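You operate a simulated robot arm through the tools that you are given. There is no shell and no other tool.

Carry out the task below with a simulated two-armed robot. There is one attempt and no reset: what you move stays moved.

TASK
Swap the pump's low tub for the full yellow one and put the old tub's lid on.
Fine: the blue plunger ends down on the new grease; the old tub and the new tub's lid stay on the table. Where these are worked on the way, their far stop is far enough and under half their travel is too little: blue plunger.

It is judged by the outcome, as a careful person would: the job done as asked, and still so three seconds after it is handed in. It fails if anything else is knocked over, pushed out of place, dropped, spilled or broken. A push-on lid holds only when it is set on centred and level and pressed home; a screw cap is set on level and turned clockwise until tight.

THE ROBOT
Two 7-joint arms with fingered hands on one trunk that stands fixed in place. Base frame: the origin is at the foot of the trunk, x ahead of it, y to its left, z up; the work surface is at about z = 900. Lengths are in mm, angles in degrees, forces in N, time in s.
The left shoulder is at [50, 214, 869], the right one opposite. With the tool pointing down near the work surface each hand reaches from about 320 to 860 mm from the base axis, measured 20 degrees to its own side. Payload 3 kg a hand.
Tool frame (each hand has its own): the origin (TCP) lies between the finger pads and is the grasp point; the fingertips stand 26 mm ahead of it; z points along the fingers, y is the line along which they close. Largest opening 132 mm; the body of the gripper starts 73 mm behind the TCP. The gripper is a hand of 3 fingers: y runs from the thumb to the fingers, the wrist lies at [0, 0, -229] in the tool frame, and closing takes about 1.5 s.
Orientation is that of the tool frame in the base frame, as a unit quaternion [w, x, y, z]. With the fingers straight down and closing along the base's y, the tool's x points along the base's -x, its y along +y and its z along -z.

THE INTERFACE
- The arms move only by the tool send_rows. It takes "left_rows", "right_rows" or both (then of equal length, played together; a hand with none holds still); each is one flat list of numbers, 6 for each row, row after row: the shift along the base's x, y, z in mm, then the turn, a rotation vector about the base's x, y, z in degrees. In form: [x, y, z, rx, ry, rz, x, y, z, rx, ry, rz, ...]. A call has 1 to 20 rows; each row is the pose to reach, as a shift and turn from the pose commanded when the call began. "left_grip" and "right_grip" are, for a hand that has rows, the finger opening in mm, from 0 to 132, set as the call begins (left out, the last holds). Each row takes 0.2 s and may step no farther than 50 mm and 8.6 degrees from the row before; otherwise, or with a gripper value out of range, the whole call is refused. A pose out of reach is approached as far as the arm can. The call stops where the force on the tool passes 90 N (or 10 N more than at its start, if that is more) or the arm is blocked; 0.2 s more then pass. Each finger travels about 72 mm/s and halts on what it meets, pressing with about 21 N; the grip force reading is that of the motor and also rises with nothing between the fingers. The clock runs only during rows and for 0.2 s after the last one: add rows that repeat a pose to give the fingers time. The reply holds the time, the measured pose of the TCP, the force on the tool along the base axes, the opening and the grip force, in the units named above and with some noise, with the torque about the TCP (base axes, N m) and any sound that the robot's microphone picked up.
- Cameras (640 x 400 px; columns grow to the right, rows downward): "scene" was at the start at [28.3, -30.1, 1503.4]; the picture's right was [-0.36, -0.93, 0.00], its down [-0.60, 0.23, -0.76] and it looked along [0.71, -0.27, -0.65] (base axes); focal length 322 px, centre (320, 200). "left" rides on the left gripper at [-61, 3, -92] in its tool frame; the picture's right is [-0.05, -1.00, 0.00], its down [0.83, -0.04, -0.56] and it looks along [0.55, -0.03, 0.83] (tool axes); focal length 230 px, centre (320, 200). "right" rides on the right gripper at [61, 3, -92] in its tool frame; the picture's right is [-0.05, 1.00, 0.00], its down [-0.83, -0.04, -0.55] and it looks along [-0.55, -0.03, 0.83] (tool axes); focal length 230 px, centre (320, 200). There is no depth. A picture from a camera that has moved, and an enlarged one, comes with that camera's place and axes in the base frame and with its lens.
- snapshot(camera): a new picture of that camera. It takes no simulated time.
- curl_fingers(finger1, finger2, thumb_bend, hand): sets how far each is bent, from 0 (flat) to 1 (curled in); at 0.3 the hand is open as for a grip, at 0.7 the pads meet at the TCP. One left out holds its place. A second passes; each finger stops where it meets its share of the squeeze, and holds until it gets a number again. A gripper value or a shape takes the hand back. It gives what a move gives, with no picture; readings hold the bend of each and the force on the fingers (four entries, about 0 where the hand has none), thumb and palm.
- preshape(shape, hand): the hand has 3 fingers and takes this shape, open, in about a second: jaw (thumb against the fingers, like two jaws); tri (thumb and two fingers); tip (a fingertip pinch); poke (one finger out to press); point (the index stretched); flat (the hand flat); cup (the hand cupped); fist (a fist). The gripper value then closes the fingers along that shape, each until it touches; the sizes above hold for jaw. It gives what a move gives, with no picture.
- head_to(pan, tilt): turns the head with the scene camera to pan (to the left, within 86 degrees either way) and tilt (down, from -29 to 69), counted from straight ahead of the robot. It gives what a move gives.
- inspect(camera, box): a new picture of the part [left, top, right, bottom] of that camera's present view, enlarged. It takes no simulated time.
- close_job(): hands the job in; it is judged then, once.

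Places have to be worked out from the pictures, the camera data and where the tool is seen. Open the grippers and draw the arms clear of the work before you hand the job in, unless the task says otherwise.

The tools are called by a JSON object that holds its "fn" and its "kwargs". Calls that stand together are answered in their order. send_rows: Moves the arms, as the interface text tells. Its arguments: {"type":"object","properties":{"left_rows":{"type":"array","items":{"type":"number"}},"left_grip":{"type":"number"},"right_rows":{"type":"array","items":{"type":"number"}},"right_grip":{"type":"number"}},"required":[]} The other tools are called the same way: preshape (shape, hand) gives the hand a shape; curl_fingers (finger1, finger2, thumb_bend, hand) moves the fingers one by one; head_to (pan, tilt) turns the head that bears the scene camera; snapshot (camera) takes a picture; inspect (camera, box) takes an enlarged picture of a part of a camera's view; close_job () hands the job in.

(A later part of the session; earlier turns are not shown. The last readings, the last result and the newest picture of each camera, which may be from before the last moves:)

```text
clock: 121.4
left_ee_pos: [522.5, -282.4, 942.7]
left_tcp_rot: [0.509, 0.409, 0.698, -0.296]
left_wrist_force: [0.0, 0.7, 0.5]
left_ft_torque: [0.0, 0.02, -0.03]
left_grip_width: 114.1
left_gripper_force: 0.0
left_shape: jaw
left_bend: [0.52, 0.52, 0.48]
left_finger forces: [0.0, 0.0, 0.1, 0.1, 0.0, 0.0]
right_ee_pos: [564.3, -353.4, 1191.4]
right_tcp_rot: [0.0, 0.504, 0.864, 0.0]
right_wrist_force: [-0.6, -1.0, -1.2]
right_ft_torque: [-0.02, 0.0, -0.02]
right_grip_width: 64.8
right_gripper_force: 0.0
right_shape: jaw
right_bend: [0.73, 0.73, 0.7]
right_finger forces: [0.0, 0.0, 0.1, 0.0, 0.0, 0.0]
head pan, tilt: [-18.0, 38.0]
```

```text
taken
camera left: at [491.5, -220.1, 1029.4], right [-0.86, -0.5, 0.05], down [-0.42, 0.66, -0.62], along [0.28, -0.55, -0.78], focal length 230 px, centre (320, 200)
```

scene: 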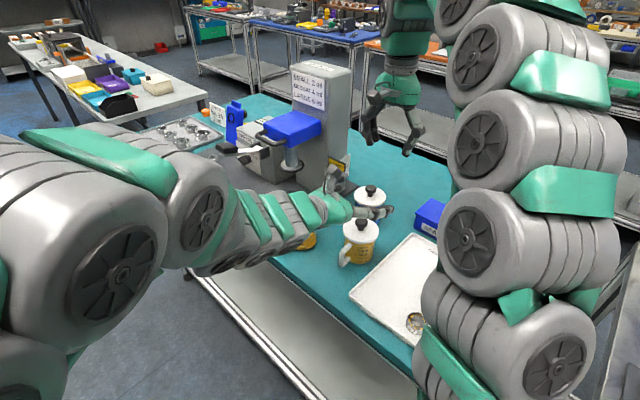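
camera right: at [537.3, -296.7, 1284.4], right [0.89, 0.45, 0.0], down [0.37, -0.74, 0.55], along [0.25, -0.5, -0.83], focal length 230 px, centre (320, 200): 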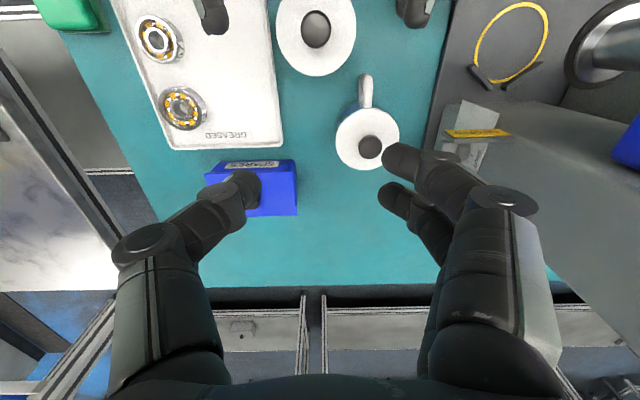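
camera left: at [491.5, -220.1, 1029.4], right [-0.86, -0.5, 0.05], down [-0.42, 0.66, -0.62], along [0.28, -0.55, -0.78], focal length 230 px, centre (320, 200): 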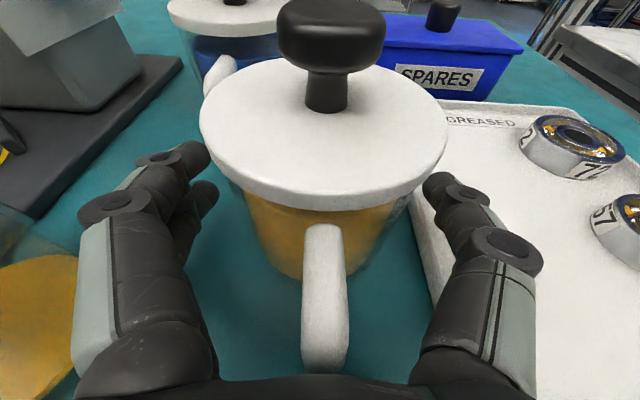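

The view now matches the old tub's grasp. I close the left hand on the body.

{"fn": "send_rows", "kwargs": {"left_rows": [0, 0, 0, 0, 0, 0, 0, 0, 0, 0, 0, 0, 0, 0, 0, 0, 0, 0, 0, 0, 0, 0, 0, 0, 0, 0, 0, 0, 0, 0, 0, 0, 0, 0, 0, 0], "left_grip": 30}}

{"fn": "snapshot", "kwargs": {"camera": "left"}}

{"fn": "snapshot", "kwargs": {"camera": "right"}}

```text
clock: 122.8
left_ee_pos: [522.1, -281.8, 941.6]
left_tcp_rot: [0.509, 0.409, 0.698, -0.296]
left_wrist_force: [-0.5, -0.2, -0.9]
left_ft_torque: [0.03, -0.05, 0.03]
left_grip_width: 68.6
left_gripper_force: 20.7
left_shape: jaw
left_bend: [0.73, 0.72, 0.72]
left_finger forces: [9.8, 9.8, 0.0, 0.0, 20.2, 0.0]
right_ee_pos: [564.8, -352.9, 1192.4]
right_tcp_rot: [0.001, 0.504, 0.864, 0.0]
right_wrist_force: [1.2, -0.6, 0.0]
right_ft_torque: [-0.07, -0.02, 0.01]
right_grip_width: 64.8
right_gripper_force: 0.0
right_shape: jaw
right_bend: [0.73, 0.73, 0.7]
right_finger forces: [0.1, 0.1, 0.0, 0.1, 0.0, 0.1]
head pan, tilt: [-18.0, 38.0]
```

```text
taken
camera left: at [491.5, -220.0, 1029.2], right [-0.86, -0.5, 0.05], down [-0.42, 0.66, -0.62], along [0.28, -0.55, -0.78], focal length 230 px, centre (320, 200)
```

left: 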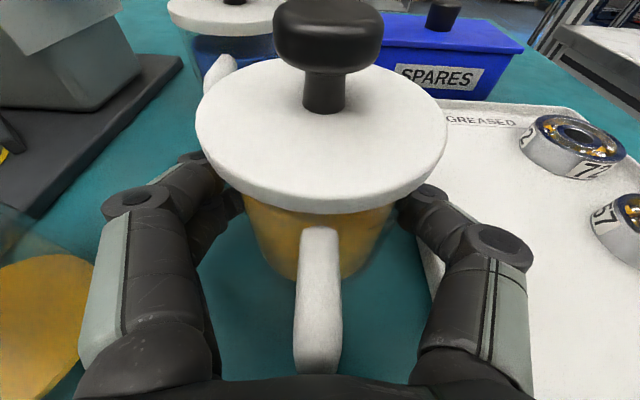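

```text
taken
camera right: at [537.3, -296.7, 1284.4], right [0.89, 0.45, 0.0], down [0.37, -0.74, 0.55], along [0.25, -0.5, -0.83], focal length 230 px, centre (320, 200)
```

right: 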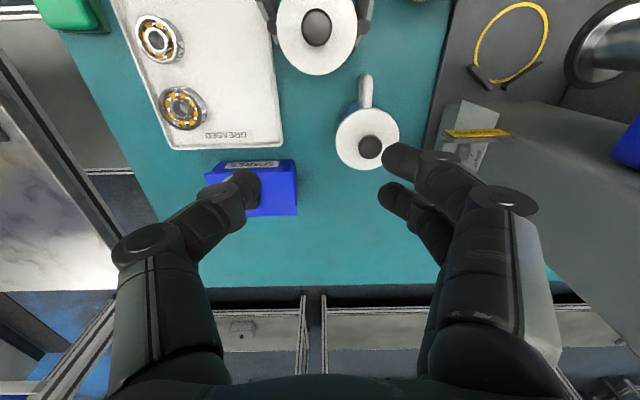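

The yellow tub is held evenly by the left hand (20 N). Now I bring the right hand above its knob, at about (526.5,-284.5), and check the centring.

{"fn": "send_rows", "kwargs": {"right_rows": [-10, 18, -10, 0, 0, 0, -20, 36, -25, 0, 0, 0, -30, 54, -40, 0, 0, 0, -38, 68.5, -60, 0, 0, 0, -38, 68.5, -95, 0, 0, 0, -38, 68.5, -122, 0, 0, 0, -38, 68.5, -122, 0, 0, 0]}}

{"fn": "snapshot", "kwargs": {"camera": "right"}}

{"fn": "snapshot", "kwargs": {"camera": "left"}}

{"fn": "inspect", "kwargs": {"camera": "scene", "box": [270, 120, 430, 280]}}

```text
clock: 124.4
left_ee_pos: [522.4, -281.9, 941.8]
left_tcp_rot: [0.508, 0.409, 0.698, -0.296]
left_wrist_force: [-0.8, -0.9, 0.2]
left_ft_torque: [0.05, -0.07, -0.02]
left_grip_width: 68.5
left_gripper_force: 21.0
left_shape: jaw
left_bend: [0.73, 0.72, 0.72]
left_finger forces: [10.0, 9.8, 0.0, 0.0, 20.1, 0.1]
right_ee_pos: [528.2, -285.3, 1069.5]
right_tcp_rot: [0.0, 0.504, 0.864, -0.001]
right_wrist_force: [-0.2, 0.7, -0.2]
right_ft_torque: [-0.01, 0.04, -0.02]
right_grip_width: 64.3
right_gripper_force: 0.2
right_shape: jaw
right_bend: [0.73, 0.73, 0.7]
right_finger forces: [0.0, 0.0, 0.0, 0.0, 0.0, 0.1]
head pan, tilt: [-18.0, 38.0]
```

```text
taken
camera right: at [501.1, -228.5, 1162.1], right [0.89, 0.45, 0.0], down [0.37, -0.74, 0.56], along [0.25, -0.5, -0.83], focal length 230 px, centre (320, 200)
```

right: 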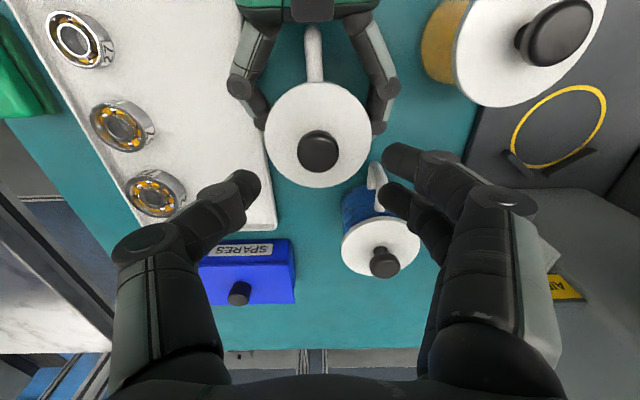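

```text
taken
camera left: at [491.6, -219.9, 1029.2], right [-0.86, -0.5, 0.05], down [-0.42, 0.66, -0.62], along [0.28, -0.55, -0.78], focal length 230 px, centre (320, 200)
```

left: 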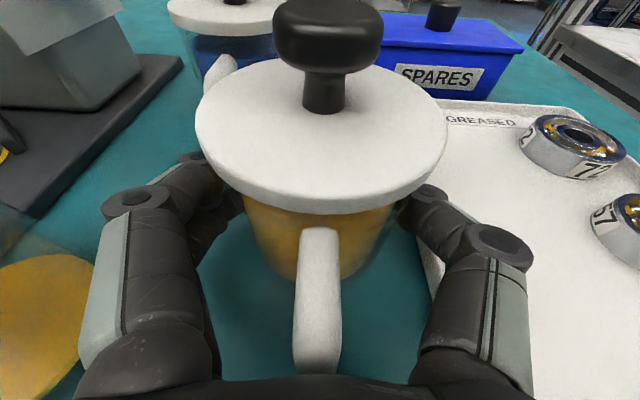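

```text
2.50 times, centred on (350, 200) of scene
camera zoom: at [31.2, -26.3, 1506.7], right [-0.31, -0.95, 0.0], down [-0.59, 0.19, -0.79], along [0.75, -0.24, -0.62], focal length 804 px, centre (245, 200)
```

zoom: 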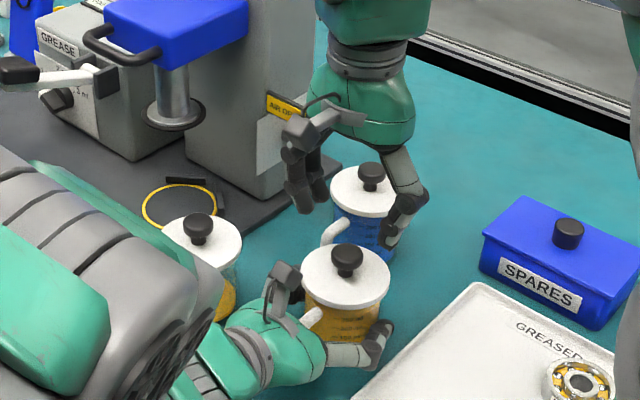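

The knob is in line across the hand; only a 2–3 mm shift is needed. I descend to the knob head.

{"fn": "send_rows", "kwargs": {"right_rows": [-1.2, 2.3, -12, 0, 0, 0, -1.2, 2.3, -26, 0, 0, 0, -1.2, 2.3, -38, 0, 0, 0, -1.2, 2.3, -47, 0, 0, 0, -1.2, 2.3, -47, 0, 0, 0]}}

{"fn": "snapshot", "kwargs": {"camera": "right"}}

{"fn": "snapshot", "kwargs": {"camera": "left"}}

```text
clock: 125.6
left_ee_pos: [524.1, -281.2, 943.3]
left_tcp_rot: [0.508, 0.409, 0.698, -0.296]
left_wrist_force: [-0.7, -0.4, -0.8]
left_ft_torque: [0.02, -0.08, -0.03]
left_grip_width: 68.2
left_gripper_force: 20.7
left_shape: jaw
left_bend: [0.73, 0.72, 0.72]
left_finger forces: [10.1, 10.0, 0.0, 0.1, 20.1, 0.0]
right_ee_pos: [525.7, -284.6, 1024.1]
right_tcp_rot: [0.0, 0.503, 0.864, 0.0]
right_wrist_force: [0.0, -0.2, -0.9]
right_ft_torque: [-0.02, 0.01, -0.03]
right_grip_width: 64.5
right_gripper_force: 0.0
right_shape: jaw
right_bend: [0.73, 0.73, 0.7]
right_finger forces: [0.0, 0.0, 0.0, 0.0, 0.0, 0.0]
head pan, tilt: [-18.0, 38.0]
```

```text
taken
camera right: at [498.2, -226.7, 1116.1], right [0.89, 0.45, 0.0], down [0.37, -0.74, 0.56], along [0.25, -0.5, -0.83], focal length 230 px, centre (320, 200)
```

right: 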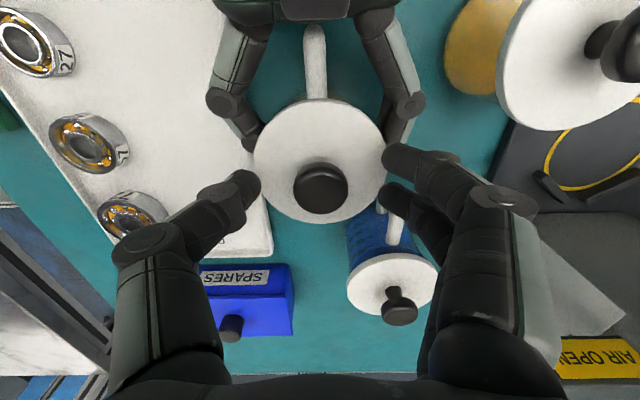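

```text
taken
camera left: at [491.5, -219.9, 1029.2], right [-0.86, -0.5, 0.05], down [-0.42, 0.66, -0.62], along [0.28, -0.55, -0.78], focal length 230 px, centre (320, 200)
```

left: 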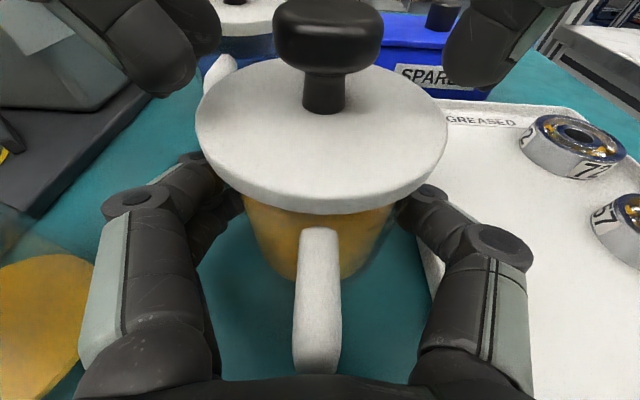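

The fingertips are level with the bottom of the knob head on both sides. I close on it.

{"fn": "send_rows", "kwargs": {"right_rows": [0, 0, 0, 0, 0, 0, 0, 0, 0, 0, 0, 0, 0, 0, 0, 0, 0, 0, 0, 0, 0, 0, 0, 0, 0, 0, 0, 0, 0, 0], "right_grip": 14}}

{"fn": "snapshot", "kwargs": {"camera": "left"}}

```text
clock: 126.8
left_ee_pos: [522.6, -281.0, 941.4]
left_tcp_rot: [0.508, 0.409, 0.698, -0.295]
left_wrist_force: [0.5, -2.9, 0.0]
left_ft_torque: [0.04, 0.0, 0.04]
left_grip_width: 68.4
left_gripper_force: 21.0
left_shape: jaw
left_bend: [0.73, 0.72, 0.72]
left_finger forces: [10.3, 10.1, 0.1, 0.0, 20.2, 0.1]
right_ee_pos: [525.8, -283.0, 1025.2]
right_tcp_rot: [0.0, 0.504, 0.864, 0.0]
right_wrist_force: [-0.4, 0.8, 0.3]
right_ft_torque: [0.0, 0.0, -0.07]
right_grip_width: 19.4
right_gripper_force: 20.8
right_shape: jaw
right_bend: [0.72, 0.73, 0.7]
right_finger forces: [8.3, 9.5, 0.0, 0.0, 18.3, 0.0]
head pan, tilt: [-18.0, 38.0]
```

```text
taken
camera left: at [491.6, -220.0, 1029.2], right [-0.86, -0.5, 0.05], down [-0.42, 0.66, -0.62], along [0.28, -0.55, -0.78], focal length 230 px, centre (320, 200)
```

left: 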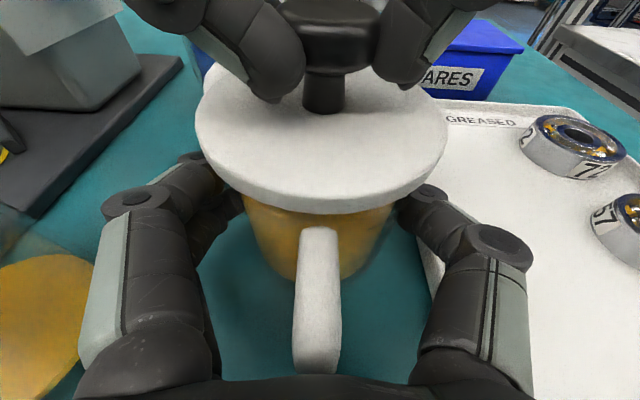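

The head is gripped evenly. I pull the lid straight up slowly while the left hand holds the tub.

{"fn": "send_rows", "kwargs": {"right_rows": [0, 0, 2, 0, 0, 0, 0, 0, 4, 0, 0, 0, 0, 0, 7, 0, 0, 0, 0, 0, 12, 0, 0, 0, 0, 0, 20, 0, 0, 0, 0, 0, 30, 0, 0, 0]}}

{"fn": "snapshot", "kwargs": {"camera": "left"}}

{"fn": "inspect", "kwargs": {"camera": "scene", "box": [290, 150, 410, 270]}}

```text
clock: 128.2
left_ee_pos: [522.9, -279.9, 941.4]
left_tcp_rot: [0.509, 0.409, 0.698, -0.296]
left_wrist_force: [-0.4, 0.2, -0.7]
left_ft_torque: [0.06, -0.07, -0.01]
left_grip_width: 68.2
left_gripper_force: 21.1
left_shape: jaw
left_bend: [0.73, 0.72, 0.72]
left_finger forces: [10.3, 10.2, 0.0, 0.0, 20.0, 0.0]
right_ee_pos: [526.2, -282.1, 1052.7]
right_tcp_rot: [-0.001, 0.503, 0.864, 0.0]
right_wrist_force: [0.0, 0.5, -0.3]
right_ft_torque: [-0.02, -0.02, -0.01]
right_grip_width: 19.7
right_gripper_force: 21.1
right_shape: jaw
right_bend: [0.72, 0.73, 0.7]
right_finger forces: [8.3, 9.7, 0.0, 0.0, 18.1, 0.1]
head pan, tilt: [-18.0, 38.0]
heard: snap
```

```text
taken
camera left: at [491.5, -219.9, 1029.2], right [-0.86, -0.5, 0.05], down [-0.42, 0.66, -0.62], along [0.28, -0.55, -0.78], focal length 230 px, centre (320, 200)
```

left: 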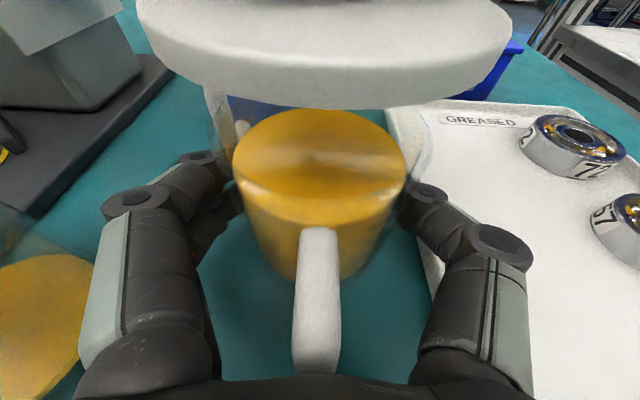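

```text
3.33 times, centred on (350, 210) of scene
camera zoom: at [31.2, -26.3, 1506.7], right [-0.31, -0.95, 0.0], down [-0.59, 0.19, -0.79], along [0.75, -0.24, -0.62], focal length 1072 px, centre (220, 167)
```

zoom: 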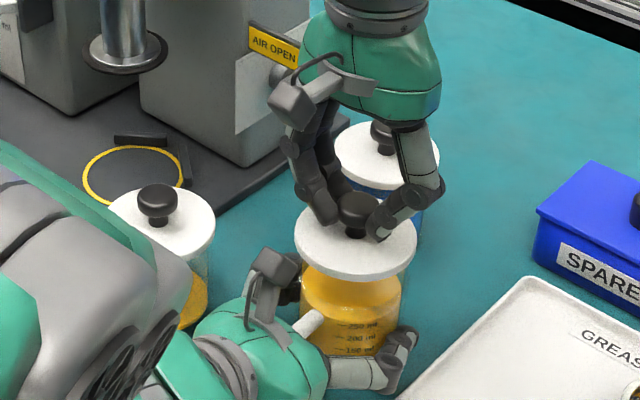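

Lid off with a snap; the tub stays put and shows grease to the 250 ml line. I move the right hand with the lid up and aside, then lift the tub with the left hand.

{"fn": "send_rows", "kwargs": {"right_rows": [0, 0, 20, 0, 0, 0, 0, 0, 45, 0, 0, 0, 10, -20, 70, 0, 0, 0, 20, -40, 95, 0, 0, 0, 30, -65, 110, 0, 0, 0, 35, -90, 110, 0, 0, 0]}}

{"fn": "send_rows", "kwargs": {"left_rows": [0, 0, 8, 0, 0, 0, 0, 0, 20, 0, 0, 0, 0, 0, 40, 0, 0, 0, 0, 0, 70, 0, 0, 0, 0, 0, 105, 0, 0, 0, 0, 0, 140, 0, 0, 0, 0, 0, 148, 0, 0, 0, 0, 0, 148, 0, 0, 0]}}

{"fn": "snapshot", "kwargs": {"camera": "left"}}

{"fn": "snapshot", "kwargs": {"camera": "scene"}}

```text
clock: 129.6
left_ee_pos: [524.0, -279.8, 942.7]
left_tcp_rot: [0.508, 0.409, 0.698, -0.296]
left_wrist_force: [-1.4, -0.1, -0.1]
left_ft_torque: [0.03, -0.09, -0.05]
left_grip_width: 68.3
left_gripper_force: 21.4
left_shape: jaw
left_bend: [0.73, 0.72, 0.73]
left_finger forces: [10.1, 9.9, 0.0, 0.0, 20.1, 0.0]
right_ee_pos: [560.3, -372.6, 1162.0]
right_tcp_rot: [-0.001, 0.504, 0.864, 0.0]
right_wrist_force: [-0.5, 0.2, -0.2]
right_ft_torque: [0.02, 0.0, 0.02]
right_grip_width: 19.4
right_gripper_force: 20.8
right_shape: jaw
right_bend: [0.72, 0.73, 0.7]
right_finger forces: [8.8, 9.8, 0.0, 0.0, 17.9, 0.0]
head pan, tilt: [-18.0, 38.0]
```

```text
clock: 131.4
left_ee_pos: [524.6, -280.9, 1090.4]
left_tcp_rot: [0.508, 0.409, 0.698, -0.295]
left_wrist_force: [-0.2, 0.9, -2.8]
left_ft_torque: [-0.03, 0.01, -0.01]
left_grip_width: 68.0
left_gripper_force: 21.1
left_shape: jaw
left_bend: [0.73, 0.72, 0.73]
left_finger forces: [9.6, 10.9, 0.0, 0.0, 19.6, 0.0]
right_ee_pos: [560.4, -373.3, 1162.5]
right_tcp_rot: [0.0, 0.503, 0.864, 0.001]
right_wrist_force: [0.3, 0.4, -0.3]
right_ft_torque: [-0.02, 0.03, -0.04]
right_grip_width: 19.4
right_gripper_force: 20.6
right_shape: jaw
right_bend: [0.72, 0.73, 0.7]
right_finger forces: [8.8, 9.9, 0.1, 0.0, 17.9, 0.0]
head pan, tilt: [-18.0, 38.0]
```

```text
taken
camera left: at [491.8, -219.8, 1177.2], right [-0.86, -0.5, 0.05], down [-0.42, 0.66, -0.62], along [0.28, -0.55, -0.78], focal length 230 px, centre (320, 200)
```

left: 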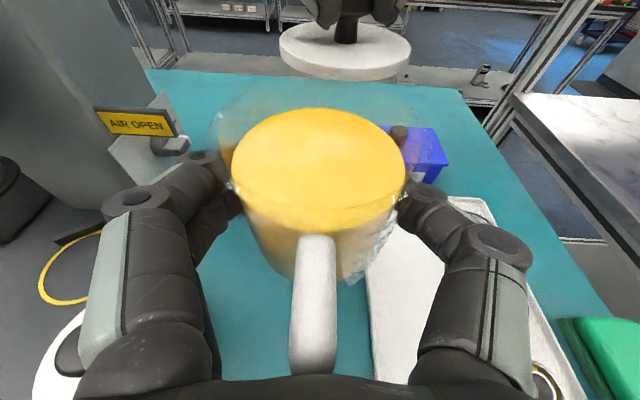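

```text
taken
```

scene: 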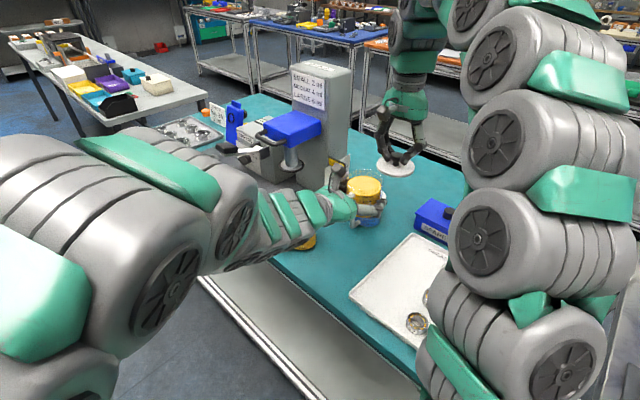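

The open tub is held level. I carry it high over the old tub to the front of the pump.

{"fn": "send_rows", "kwargs": {"left_rows": [15, 20, 2, 0, 0, 0, 36, 48, 2, 0, 0, 0, 57, 76, 2, 0, 0, 0, 78, 105, 2, 0, 0, 0, 99, 133, 2, 0, 0, 0, 120, 161, 2, 0, 0, 0, 140, 188, 2, 0, 0, 0, 156, 209, 0, 0, 0, 0, 165, 221, 0, 0, 0, 0, 168.6, 225.5, 0, 0, 0, 0, 168.6, 225.5, 0, 0, 0, 0]}}

{"fn": "snapshot", "kwargs": {"camera": "left"}}

{"fn": "snapshot", "kwargs": {"camera": "scene"}}

```text
clock: 133.8
left_ee_pos: [693.5, -54.9, 1091.5]
left_tcp_rot: [0.508, 0.409, 0.697, -0.296]
left_wrist_force: [0.3, 0.1, -2.6]
left_ft_torque: [0.02, 0.01, 0.04]
left_grip_width: 67.1
left_gripper_force: 20.9
left_shape: jaw
left_bend: [0.73, 0.72, 0.73]
left_finger forces: [9.4, 10.9, 0.1, 0.1, 18.7, 0.0]
right_ee_pos: [561.0, -372.4, 1162.7]
right_tcp_rot: [0.001, 0.504, 0.864, 0.0]
right_wrist_force: [-0.1, -0.4, -1.3]
right_ft_torque: [0.02, -0.02, 0.0]
right_grip_width: 19.6
right_gripper_force: 20.8
right_shape: jaw
right_bend: [0.72, 0.73, 0.7]
right_finger forces: [8.8, 10.0, 0.0, 0.0, 17.9, 0.0]
head pan, tilt: [-18.0, 38.0]
```

```text
taken
camera left: at [661.7, 6.2, 1178.4], right [-0.86, -0.5, 0.05], down [-0.42, 0.66, -0.62], along [0.28, -0.55, -0.78], focal length 230 px, centre (320, 200)
```

left: 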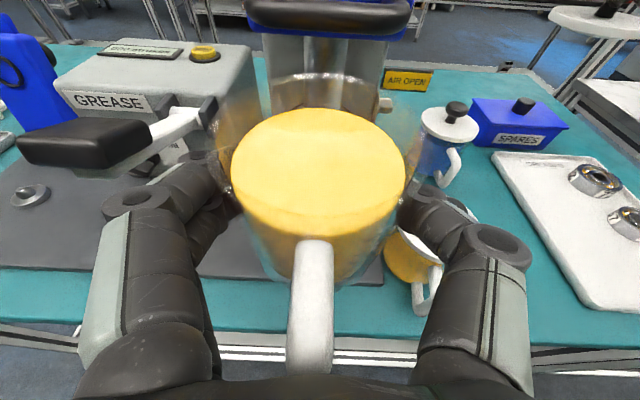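

```text
taken
```

scene: 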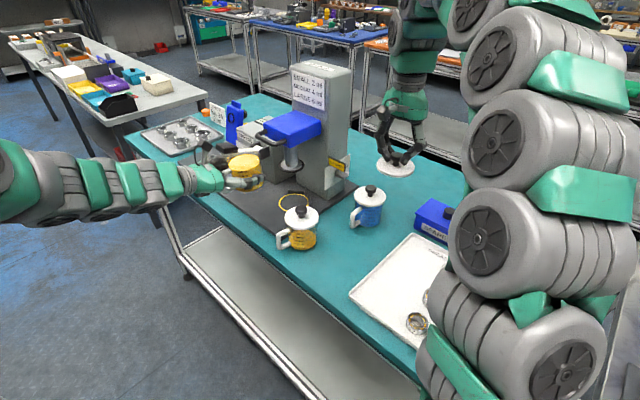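

In front of the pump now. I lower the tub to about 15 mm above the mat.

{"fn": "send_rows", "kwargs": {"left_rows": [0, 0, -25, 0, 0, 0, 0, 0, -55, 0, 0, 0, 0, 0, -85, 0, 0, 0, 0, 0, -108, 0, 0, 0, 0, 0, -119, 0, 0, 0, 0, 0, -119, 0, 0, 0]}}

{"fn": "snapshot", "kwargs": {"camera": "left"}}

{"fn": "head_to", "kwargs": {"pan": -14, "tilt": 32}}

{"fn": "inspect", "kwargs": {"camera": "scene", "box": [230, 110, 390, 260]}}

```text
clock: 135.2
left_ee_pos: [691.4, -57.5, 969.4]
left_tcp_rot: [0.507, 0.41, 0.698, -0.296]
left_wrist_force: [0.4, 0.3, -3.3]
left_ft_torque: [-0.01, 0.0, 0.01]
left_grip_width: 66.9
left_gripper_force: 20.8
left_shape: jaw
left_bend: [0.73, 0.72, 0.73]
left_finger forces: [9.3, 10.8, 0.0, 0.0, 18.7, 0.1]
right_ee_pos: [559.9, -372.9, 1161.6]
right_tcp_rot: [0.0, 0.503, 0.864, -0.001]
right_wrist_force: [-0.1, -0.8, -0.2]
right_ft_torque: [-0.01, 0.0, 0.03]
right_grip_width: 19.3
right_gripper_force: 21.0
right_shape: jaw
right_bend: [0.72, 0.73, 0.7]
right_finger forces: [8.8, 10.0, 0.1, 0.0, 17.8, 0.0]
head pan, tilt: [-18.0, 38.0]
```

```text
taken
camera left: at [659.8, 4.4, 1057.9], right [-0.86, -0.5, 0.05], down [-0.42, 0.66, -0.62], along [0.28, -0.55, -0.78], focal length 230 px, centre (320, 200)
```

left: 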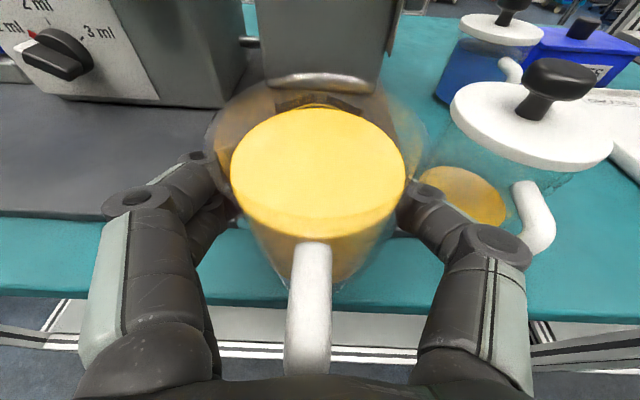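

```text
clock: 135.9
left_ee_pos: [690.6, -56.0, 971.3]
left_tcp_rot: [0.508, 0.409, 0.698, -0.296]
left_wrist_force: [-0.7, -0.1, -2.7]
left_ft_torque: [-0.01, -0.03, 0.0]
left_grip_width: 66.9
left_gripper_force: 21.1
left_shape: jaw
left_bend: [0.73, 0.72, 0.73]
left_finger forces: [9.3, 10.7, 0.0, 0.1, 18.7, 0.0]
right_ee_pos: [561.3, -372.8, 1163.0]
right_tcp_rot: [0.0, 0.503, 0.864, 0.0]
right_wrist_force: [-0.1, -0.2, -0.8]
right_ft_torque: [-0.01, -0.01, 0.0]
right_grip_width: 19.6
right_gripper_force: 21.0
right_shape: jaw
right_bend: [0.72, 0.73, 0.7]
right_finger forces: [8.9, 9.9, 0.1, 0.1, 17.9, 0.0]
head pan, tilt: [-14.0, 32.0]
```

```text
2.67 times, centred on (310, 185) of scene
camera zoom: at [36.0, -21.3, 1515.9], right [-0.24, -0.97, 0.0], down [-0.51, 0.13, -0.85], along [0.82, -0.21, -0.53], focal length 857 px, centre (347, 240)
```

zoom: 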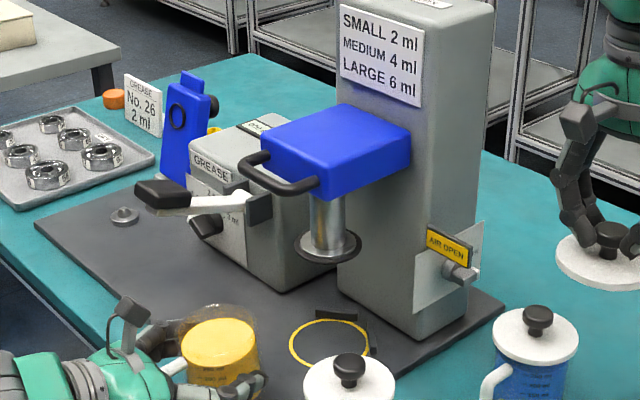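

The tub is held at the same attitude as the old one. Before sliding it in I fix the plunger disc's axis with the scene and right cameras.

{"fn": "inspect", "kwargs": {"camera": "scene", "box": [280, 160, 350, 250]}}

{"fn": "snapshot", "kwargs": {"camera": "right"}}

```text
4.44 times, centred on (315, 205) of scene
camera zoom: at [36.0, -21.3, 1515.9], right [-0.24, -0.97, 0.0], down [-0.51, 0.13, -0.85], along [0.82, -0.21, -0.53], focal length 1429 px, centre (342, 178)
```

zoom: 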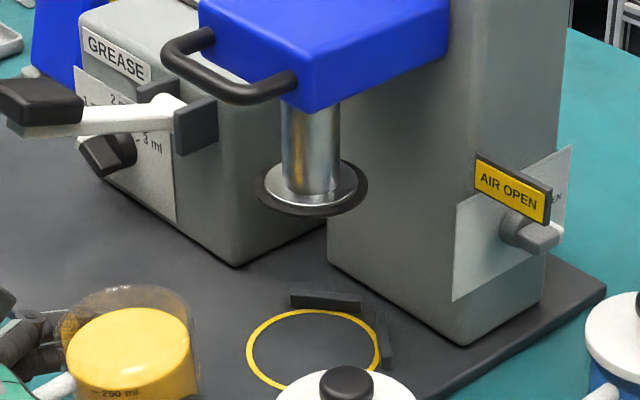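

```text
taken
camera right: at [533.0, -316.4, 1254.7], right [0.89, 0.45, 0.0], down [0.37, -0.74, 0.55], along [0.25, -0.5, -0.83], focal length 230 px, centre (320, 200)
```

right: 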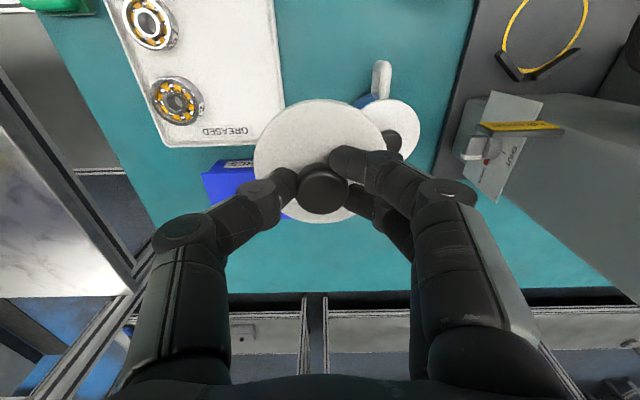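

Scene view puts disc, rod and ring on one axis to within about a millimetre. I slide the tub in toward that axis, 15 mm above the mat.

{"fn": "send_rows", "kwargs": {"left_rows": [8.5, -14.9, 0, 0, 0, 0, 17, -29.8, 0, 0, 0, 0, 25.4, -44.7, 0, 0, 0, 0, 33.8, -59.6, 0, 0, 0, 0, 42.3, -74.4, 0, 0, 0, 0, 50.7, -89.3, 0, 0, 0, 0, 59.2, -104.2, 0, 0, 0, 0, 67.6, -119.1, 0, 0, 0, 0, 67.6, -119.1, 0, 0, 0, 0]}}

{"fn": "snapshot", "kwargs": {"camera": "left"}}

{"fn": "inspect", "kwargs": {"camera": "scene", "box": [270, 150, 360, 250]}}

```text
clock: 137.9
left_ee_pos: [759.4, -175.6, 969.8]
left_tcp_rot: [0.508, 0.409, 0.698, -0.297]
left_wrist_force: [-0.5, -0.7, -2.6]
left_ft_torque: [0.0, 0.02, -0.01]
left_grip_width: 66.0
left_gripper_force: 20.8
left_shape: jaw
left_bend: [0.73, 0.72, 0.74]
left_finger forces: [9.3, 10.7, 0.0, 0.0, 18.3, 0.0]
right_ee_pos: [560.0, -373.5, 1162.3]
right_tcp_rot: [0.0, 0.504, 0.864, 0.0]
right_wrist_force: [0.0, -0.5, 0.1]
right_ft_torque: [-0.02, -0.02, 0.02]
right_grip_width: 19.3
right_gripper_force: 21.1
right_shape: jaw
right_bend: [0.72, 0.73, 0.7]
right_finger forces: [9.0, 10.1, 0.0, 0.0, 17.9, 0.1]
head pan, tilt: [-14.0, 32.0]
```

```text
taken
camera left: at [727.9, -113.7, 1057.1], right [-0.86, -0.5, 0.05], down [-0.42, 0.66, -0.62], along [0.28, -0.55, -0.78], focal length 230 px, centre (320, 200)
```

left: 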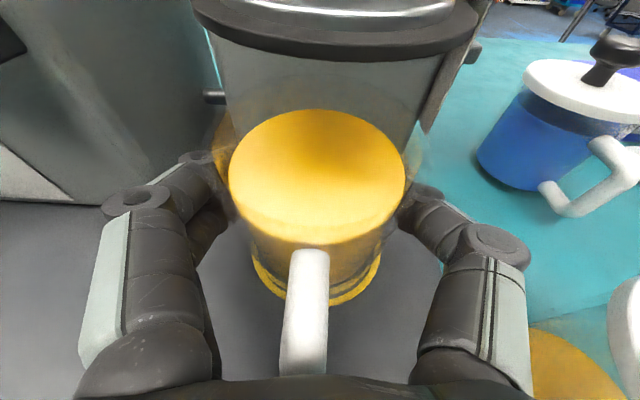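

```text
4.00 times, centred on (315, 200) of scene
camera zoom: at [36.1, -21.3, 1515.9], right [-0.24, -0.97, 0.0], down [-0.51, 0.13, -0.85], along [0.82, -0.21, -0.53], focal length 1286 px, centre (340, 200)
```

zoom: 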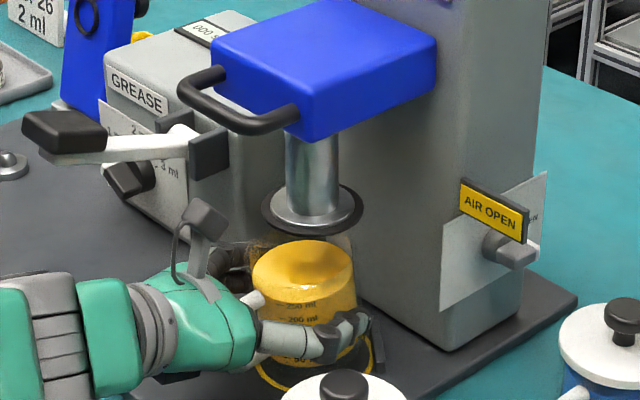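

Compared with the old tub, this one has pitched slightly in the grip: its handle top is closer to the palm. Setting it down on the mat should level it, so I lower in small steps.

{"fn": "send_rows", "kwargs": {"left_rows": [0, 0, -4, 0, 0, 0, 0, 0, -8, 0, 0, 0, 0, 0, -8, 0, 0, 0]}}

{"fn": "send_rows", "kwargs": {"left_rows": [0, 0, -1.5, 0, 0, 0, 0, 0, -3, 0, 0, 0, 0, 0, -3, 0, 0, 0]}}

{"fn": "send_rows", "kwargs": {"left_rows": [0, 0, -1, 0, 0, 0, 0, 0, -2, 0, 0, 0, 0, 0, -2, 0, 0, 0]}}

{"fn": "snapshot", "kwargs": {"camera": "left"}}

```text
clock: 138.7
left_ee_pos: [759.2, -174.0, 962.9]
left_tcp_rot: [0.508, 0.409, 0.698, -0.296]
left_wrist_force: [-0.7, -0.7, -3.1]
left_ft_torque: [-0.02, -0.01, -0.02]
left_grip_width: 66.2
left_gripper_force: 20.7
left_shape: jaw
left_bend: [0.73, 0.72, 0.74]
left_finger forces: [9.3, 10.7, 0.0, 0.0, 18.3, 0.0]
right_ee_pos: [559.4, -372.0, 1161.7]
right_tcp_rot: [0.0, 0.504, 0.864, 0.0]
right_wrist_force: [1.0, 0.8, -0.8]
right_ft_torque: [0.0, 0.0, -0.02]
right_grip_width: 19.5
right_gripper_force: 20.9
right_shape: jaw
right_bend: [0.72, 0.73, 0.7]
right_finger forces: [9.0, 10.1, 0.0, 0.0, 17.8, 0.1]
head pan, tilt: [-14.0, 32.0]
```

```text
clock: 139.5
left_ee_pos: [759.8, -175.9, 960.2]
left_tcp_rot: [0.508, 0.409, 0.698, -0.296]
left_wrist_force: [-0.3, 0.3, -2.8]
left_ft_torque: [-0.01, 0.01, 0.02]
left_grip_width: 65.9
left_gripper_force: 21.3
left_shape: jaw
left_bend: [0.73, 0.72, 0.74]
left_finger forces: [9.2, 10.6, 0.1, 0.0, 18.3, 0.1]
right_ee_pos: [560.2, -373.5, 1162.0]
right_tcp_rot: [0.0, 0.504, 0.864, 0.0]
right_wrist_force: [0.0, 0.6, -0.3]
right_ft_torque: [0.0, -0.01, -0.01]
right_grip_width: 19.4
right_gripper_force: 20.9
right_shape: jaw
right_bend: [0.72, 0.73, 0.7]
right_finger forces: [9.0, 10.2, 0.0, 0.1, 18.0, 0.1]
head pan, tilt: [-14.0, 32.0]
```

```text
clock: 140.3
left_ee_pos: [758.5, -174.6, 957.8]
left_tcp_rot: [0.508, 0.409, 0.698, -0.295]
left_wrist_force: [0.2, 0.8, -2.2]
left_ft_torque: [0.03, 0.0, 0.01]
left_grip_width: 66.2
left_gripper_force: 21.0
left_shape: jaw
left_bend: [0.73, 0.72, 0.74]
left_finger forces: [9.4, 10.5, 0.0, 0.0, 18.3, 0.1]
right_ee_pos: [559.6, -372.2, 1163.0]
right_tcp_rot: [0.0, 0.503, 0.864, -0.001]
right_wrist_force: [-0.4, 0.1, 0.5]
right_ft_torque: [0.01, 0.01, 0.02]
right_grip_width: 19.4
right_gripper_force: 21.4
right_shape: jaw
right_bend: [0.72, 0.73, 0.7]
right_finger forces: [9.0, 10.1, 0.0, 0.0, 17.9, 0.0]
head pan, tilt: [-14.0, 32.0]
```

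```text
taken
camera left: at [727.7, -113.9, 1045.1], right [-0.86, -0.5, 0.05], down [-0.42, 0.66, -0.62], along [0.28, -0.55, -0.78], focal length 230 px, centre (320, 200)
```

left: 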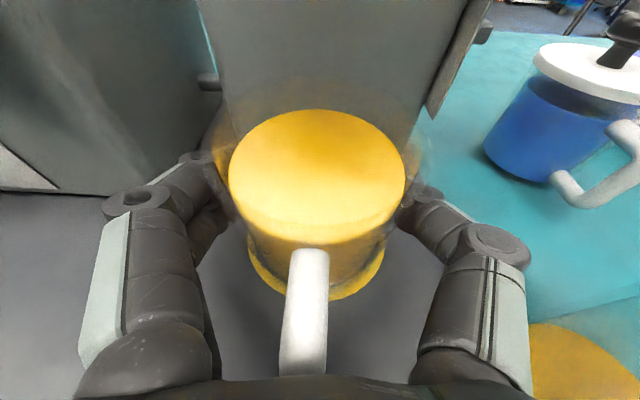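

No contact yet; I keep lowering in 1–2 mm steps.

{"fn": "send_rows", "kwargs": {"left_rows": [0, 0, -1, 0, 0, 0, 0, 0, -2, 0, 0, 0, 0, 0, -2, 0, 0, 0]}}

{"fn": "send_rows", "kwargs": {"left_rows": [0, 0, -1, 0, 0, 0, 0, 0, -2, 0, 0, 0, 0, 0, -2, 0, 0, 0]}}

{"fn": "snapshot", "kwargs": {"camera": "left"}}

{"fn": "inspect", "kwargs": {"camera": "scene", "box": [270, 170, 360, 260]}}

```text
clock: 141.1
left_ee_pos: [760.2, -174.0, 956.1]
left_tcp_rot: [0.508, 0.409, 0.698, -0.296]
left_wrist_force: [-0.2, -0.5, 0.5]
left_ft_torque: [0.05, -0.01, -0.01]
left_grip_width: 66.4
left_gripper_force: 21.0
left_shape: jaw
left_bend: [0.73, 0.72, 0.74]
left_finger forces: [10.3, 9.5, 0.0, 0.0, 18.8, 0.0]
right_ee_pos: [559.9, -373.5, 1161.7]
right_tcp_rot: [0.0, 0.503, 0.864, 0.0]
right_wrist_force: [0.2, -0.1, -0.2]
right_ft_torque: [0.03, -0.03, 0.0]
right_grip_width: 19.4
right_gripper_force: 21.2
right_shape: jaw
right_bend: [0.72, 0.73, 0.7]
right_finger forces: [8.9, 10.1, 0.0, 0.0, 17.9, 0.1]
head pan, tilt: [-14.0, 32.0]
```

```text
clock: 141.9
left_ee_pos: [759.1, -175.5, 955.5]
left_tcp_rot: [0.509, 0.408, 0.698, -0.295]
left_wrist_force: [-0.3, -1.4, 5.6]
left_ft_torque: [0.14, -0.12, 0.02]
left_grip_width: 66.1
left_gripper_force: 20.9
left_shape: jaw
left_bend: [0.73, 0.72, 0.74]
left_finger forces: [11.4, 9.5, 0.0, 0.0, 19.2, 0.0]
right_ee_pos: [559.1, -372.7, 1162.9]
right_tcp_rot: [-0.001, 0.504, 0.864, 0.0]
right_wrist_force: [0.8, -0.1, 0.2]
right_ft_torque: [0.03, 0.02, 0.01]
right_grip_width: 19.6
right_gripper_force: 21.0
right_shape: jaw
right_bend: [0.72, 0.73, 0.7]
right_finger forces: [9.0, 10.0, 0.1, 0.1, 17.9, 0.0]
head pan, tilt: [-14.0, 32.0]
```

```text
taken
camera left: at [727.8, -113.8, 1041.1], right [-0.86, -0.5, 0.05], down [-0.42, 0.66, -0.62], along [0.28, -0.55, -0.78], focal length 230 px, centre (320, 200)
```

left: 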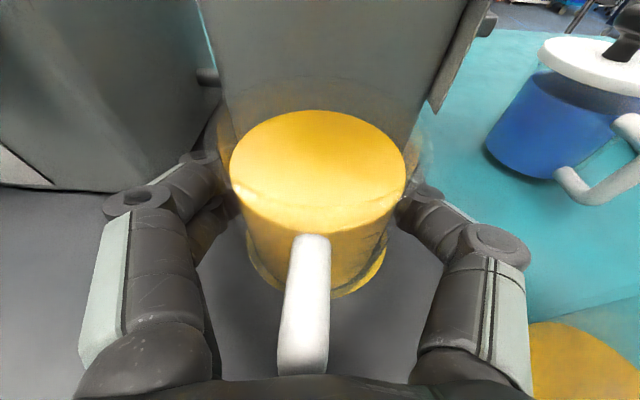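

```text
4.44 times, centred on (315, 215) of scene
camera zoom: at [35.9, -21.3, 1515.9], right [-0.24, -0.97, 0.0], down [-0.51, 0.13, -0.85], along [0.82, -0.21, -0.53], focal length 1429 px, centre (342, 133)
```

zoom: 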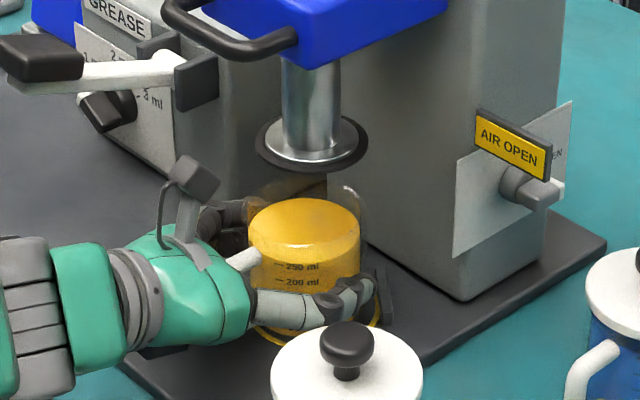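

Contact, and the tub starts to level. I press 3 mm more to square it on the mat.

{"fn": "send_rows", "kwargs": {"left_rows": [0, 0, -1.5, 0, 0, 0, 0, 0, -3, 0, 0, 0, 0, 0, -3, 0, 0, 0]}}

{"fn": "snapshot", "kwargs": {"camera": "left"}}

{"fn": "inspect", "kwargs": {"camera": "scene", "box": [280, 190, 350, 260]}}

```text
clock: 142.7
left_ee_pos: [759.2, -174.1, 952.0]
left_tcp_rot: [0.509, 0.408, 0.698, -0.295]
left_wrist_force: [4.0, -3.5, 22.7]
left_ft_torque: [-0.03, -0.25, -0.06]
left_grip_width: 65.6
left_gripper_force: 21.4
left_shape: jaw
left_bend: [0.73, 0.72, 0.74]
left_finger forces: [12.2, 10.7, 0.1, 0.0, 19.8, 0.1]
right_ee_pos: [559.4, -373.1, 1163.3]
right_tcp_rot: [0.0, 0.504, 0.864, 0.001]
right_wrist_force: [-0.3, 0.3, -0.2]
right_ft_torque: [0.02, 0.02, -0.04]
right_grip_width: 19.3
right_gripper_force: 21.2
right_shape: jaw
right_bend: [0.72, 0.73, 0.7]
right_finger forces: [9.0, 10.1, 0.1, 0.1, 17.9, 0.0]
head pan, tilt: [-14.0, 32.0]
```

```text
taken
camera left: at [727.4, -113.6, 1039.8], right [-0.86, -0.5, 0.05], down [-0.42, 0.66, -0.62], along [0.28, -0.55, -0.78], focal length 230 px, centre (320, 200)
```

left: 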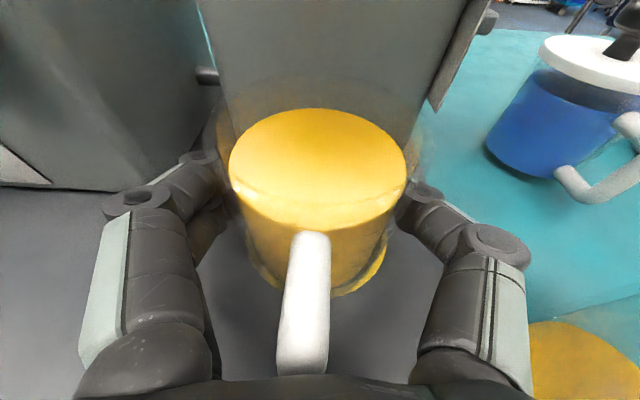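

```text
5.71 times, centred on (315, 225) of scene
camera zoom: at [35.7, -21.3, 1515.9], right [-0.24, -0.97, 0.0], down [-0.51, 0.13, -0.85], along [0.82, -0.21, -0.53], focal length 1837 px, centre (349, 57)
```

zoom: 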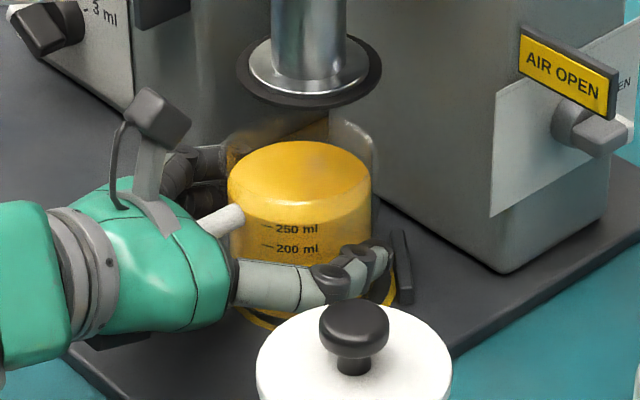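

The tub now stands on the mat with about 23 N on it, but the scene view shows it about 5 mm off the disc's axis. I zoom in on ring and tub base from the left camera.

{"fn": "inspect", "kwargs": {"camera": "left", "box": [220, 90, 420, 310]}}

{"fn": "inspect", "kwargs": {"camera": "scene", "box": [295, 205, 345, 255]}}

```text
1.82 times, centred on (320, 200) of left
camera zoom: at [727.4, -113.6, 1039.8], right [-0.86, -0.5, 0.05], down [-0.42, 0.66, -0.62], along [0.28, -0.55, -0.78], focal length 418 px, centre (320, 200)
```

zoom: 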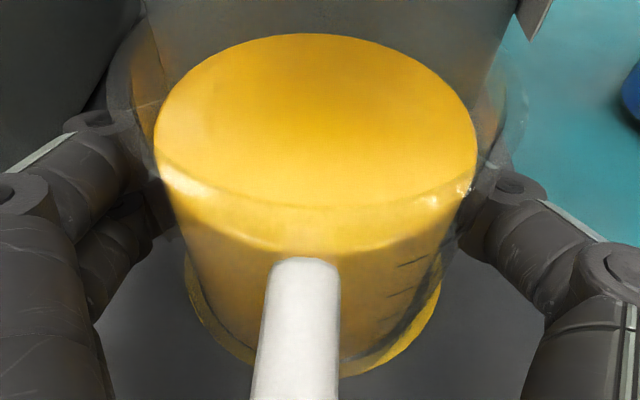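

```text
8.00 times, centred on (320, 230) of scene
camera zoom: at [35.7, -21.3, 1515.9], right [-0.24, -0.97, 0.0], down [-0.51, 0.13, -0.85], along [0.82, -0.21, -0.53], focal length 2572 px, centre (320, -40)
```

zoom: 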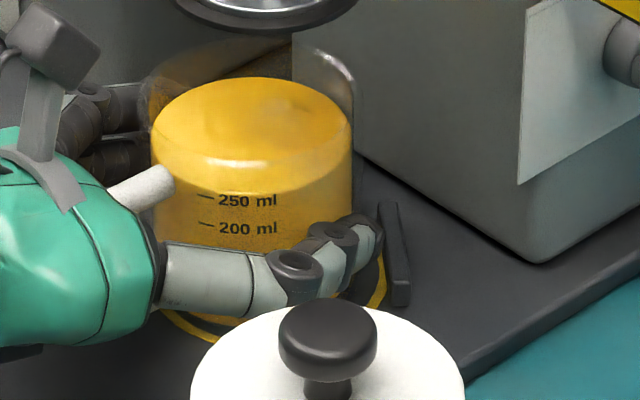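

The base is about 2 mm off the ring and the tub still leans a little in the grip. I can also see two stop tabs behind the ring, forming a V that will locate it. I relieve the pressure and open the fingers so the tub can settle flat.

{"fn": "send_rows", "kwargs": {"left_rows": [0, 0, 1.5, 0, 0, 0, 0, 0, 3, 0, 0, 0, 0, 0, 3, 0, 0, 0]}}

{"fn": "send_rows", "kwargs": {"left_rows": [0, 0, 0, 0, 0, 0, 0, 0, 0, 0, 0, 0, 0, 0, 0, 0, 0, 0, 0, 0, 0, 0, 0, 0], "left_grip": 100}}

{"fn": "snapshot", "kwargs": {"camera": "left"}}

{"fn": "inspect", "kwargs": {"camera": "scene", "box": [280, 170, 360, 260]}}

```text
clock: 143.5
left_ee_pos: [759.3, -173.4, 953.4]
left_tcp_rot: [0.507, 0.409, 0.698, -0.296]
left_wrist_force: [0.2, -4.4, 6.1]
left_ft_torque: [0.07, -0.14, -0.07]
left_grip_width: 65.8
left_gripper_force: 21.1
left_shape: jaw
left_bend: [0.73, 0.72, 0.74]
left_finger forces: [11.2, 10.2, 0.0, 0.1, 19.8, 0.0]
right_ee_pos: [560.7, -373.7, 1160.9]
right_tcp_rot: [0.0, 0.504, 0.864, 0.0]
right_wrist_force: [0.4, 0.6, 0.1]
right_ft_torque: [-0.01, -0.03, 0.02]
right_grip_width: 19.2
right_gripper_force: 21.1
right_shape: jaw
right_bend: [0.72, 0.73, 0.7]
right_finger forces: [9.1, 10.1, 0.0, 0.1, 17.9, 0.1]
head pan, tilt: [-14.0, 32.0]
```

```text
clock: 144.5
left_ee_pos: [760.1, -174.2, 953.6]
left_tcp_rot: [0.508, 0.409, 0.698, -0.296]
left_wrist_force: [-0.4, 0.1, 0.0]
left_ft_torque: [0.0, -0.01, 0.0]
left_grip_width: 99.8
left_gripper_force: 0.0
left_shape: jaw
left_bend: [0.63, 0.63, 0.6]
left_finger forces: [0.1, 0.0, 0.0, 0.1, 0.0, 0.0]
right_ee_pos: [559.5, -372.1, 1161.7]
right_tcp_rot: [0.0, 0.504, 0.864, 0.0]
right_wrist_force: [0.5, -0.5, -0.4]
right_ft_torque: [0.0, -0.01, 0.01]
right_grip_width: 19.5
right_gripper_force: 21.1
right_shape: jaw
right_bend: [0.72, 0.73, 0.7]
right_finger forces: [9.0, 10.0, 0.1, 0.1, 17.9, 0.0]
head pan, tilt: [-14.0, 32.0]
```

```text
taken
camera left: at [727.7, -113.4, 1041.4], right [-0.86, -0.5, 0.05], down [-0.42, 0.66, -0.62], along [0.28, -0.55, -0.78], focal length 230 px, centre (320, 200)
```

left: 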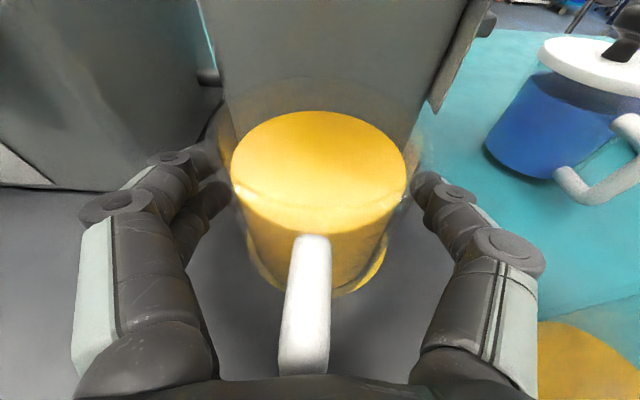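

```text
4.44 times, centred on (320, 215) of scene
camera zoom: at [36.0, -21.3, 1515.9], right [-0.24, -0.97, 0.0], down [-0.51, 0.13, -0.85], along [0.82, -0.21, -0.53], focal length 1429 px, centre (320, 133)
```

zoom: 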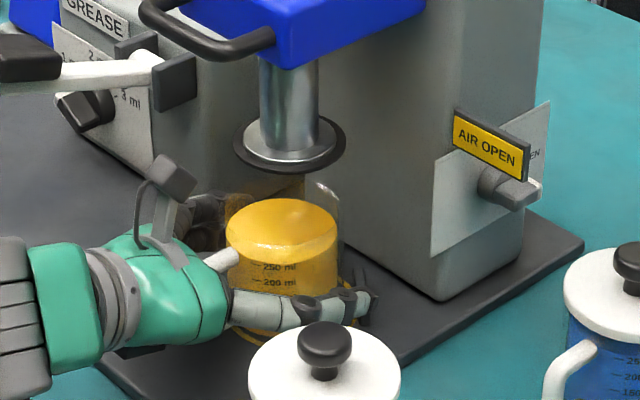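

The tub stands flat, about 5.5 mm short of the disc's axis and 1.8 mm to one side. I re-grip it where it stands and slide it gently back toward the stops, watching the force.

{"fn": "send_rows", "kwargs": {"left_rows": [0, 0, 0, 0, 0, 0, 0, 0, 0, 0, 0, 0, 0, 0, 0, 0, 0, 0, 0, 0, 0, 0, 0, 0], "left_grip": 30}}

{"fn": "send_rows", "kwargs": {"left_rows": [0.3, -1.5, 0, 0, 0, 0, 0.6, -3, 0, 0, 0, 0, 0.9, -4.4, 0, 0, 0, 0, 0.9, -4.4, 0, 0, 0, 0]}}

{"fn": "snapshot", "kwargs": {"camera": "left"}}

{"fn": "inspect", "kwargs": {"camera": "scene", "box": [280, 170, 360, 260]}}

```text
clock: 145.5
left_ee_pos: [758.5, -174.9, 954.7]
left_tcp_rot: [0.508, 0.409, 0.698, -0.296]
left_wrist_force: [-0.3, -1.1, 0.2]
left_ft_torque: [0.01, -0.07, -0.01]
left_grip_width: 64.7
left_gripper_force: 20.9
left_shape: jaw
left_bend: [0.73, 0.72, 0.74]
left_finger forces: [10.0, 10.2, 0.0, 0.1, 20.0, 0.0]
right_ee_pos: [560.6, -373.3, 1163.0]
right_tcp_rot: [0.001, 0.503, 0.864, 0.0]
right_wrist_force: [0.3, 0.5, -1.5]
right_ft_torque: [0.0, 0.0, -0.02]
right_grip_width: 19.3
right_gripper_force: 20.9
right_shape: jaw
right_bend: [0.72, 0.73, 0.7]
right_finger forces: [9.1, 10.1, 0.0, 0.0, 17.9, 0.0]
head pan, tilt: [-14.0, 32.0]
```

```text
clock: 146.5
left_ee_pos: [758.9, -179.0, 954.3]
left_tcp_rot: [0.508, 0.409, 0.698, -0.296]
left_wrist_force: [0.4, 1.8, -1.0]
left_ft_torque: [0.03, -0.11, 0.04]
left_grip_width: 64.2
left_gripper_force: 20.4
left_shape: jaw
left_bend: [0.73, 0.72, 0.74]
left_finger forces: [10.4, 10.4, 0.1, 0.1, 19.6, 0.0]
right_ee_pos: [560.4, -372.9, 1162.4]
right_tcp_rot: [0.001, 0.504, 0.864, 0.0]
right_wrist_force: [-0.6, 0.3, 0.7]
right_ft_torque: [0.01, 0.03, 0.01]
right_grip_width: 19.4
right_gripper_force: 21.1
right_shape: jaw
right_bend: [0.72, 0.73, 0.7]
right_finger forces: [9.0, 10.1, 0.0, 0.0, 17.8, 0.1]
head pan, tilt: [-14.0, 32.0]
```

```text
taken
camera left: at [728.8, -117.7, 1041.4], right [-0.86, -0.5, 0.05], down [-0.42, 0.66, -0.62], along [0.28, -0.55, -0.78], focal length 230 px, centre (320, 200)
```

left: 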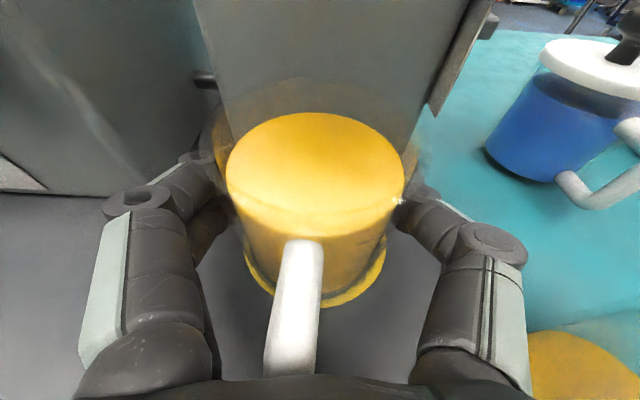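

```text
4.44 times, centred on (320, 215) of scene
camera zoom: at [36.0, -21.3, 1515.9], right [-0.24, -0.97, 0.0], down [-0.51, 0.13, -0.85], along [0.82, -0.21, -0.53], focal length 1429 px, centre (320, 133)
```

zoom: 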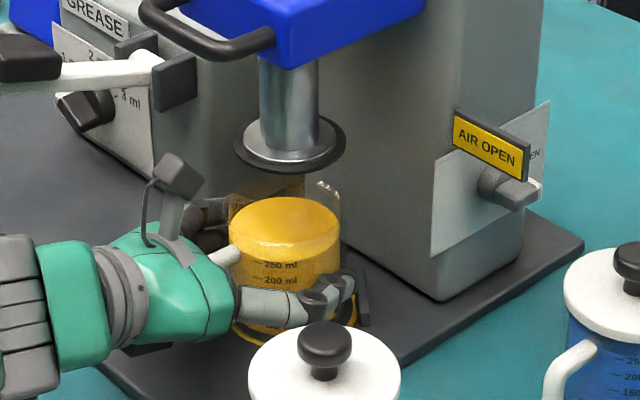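

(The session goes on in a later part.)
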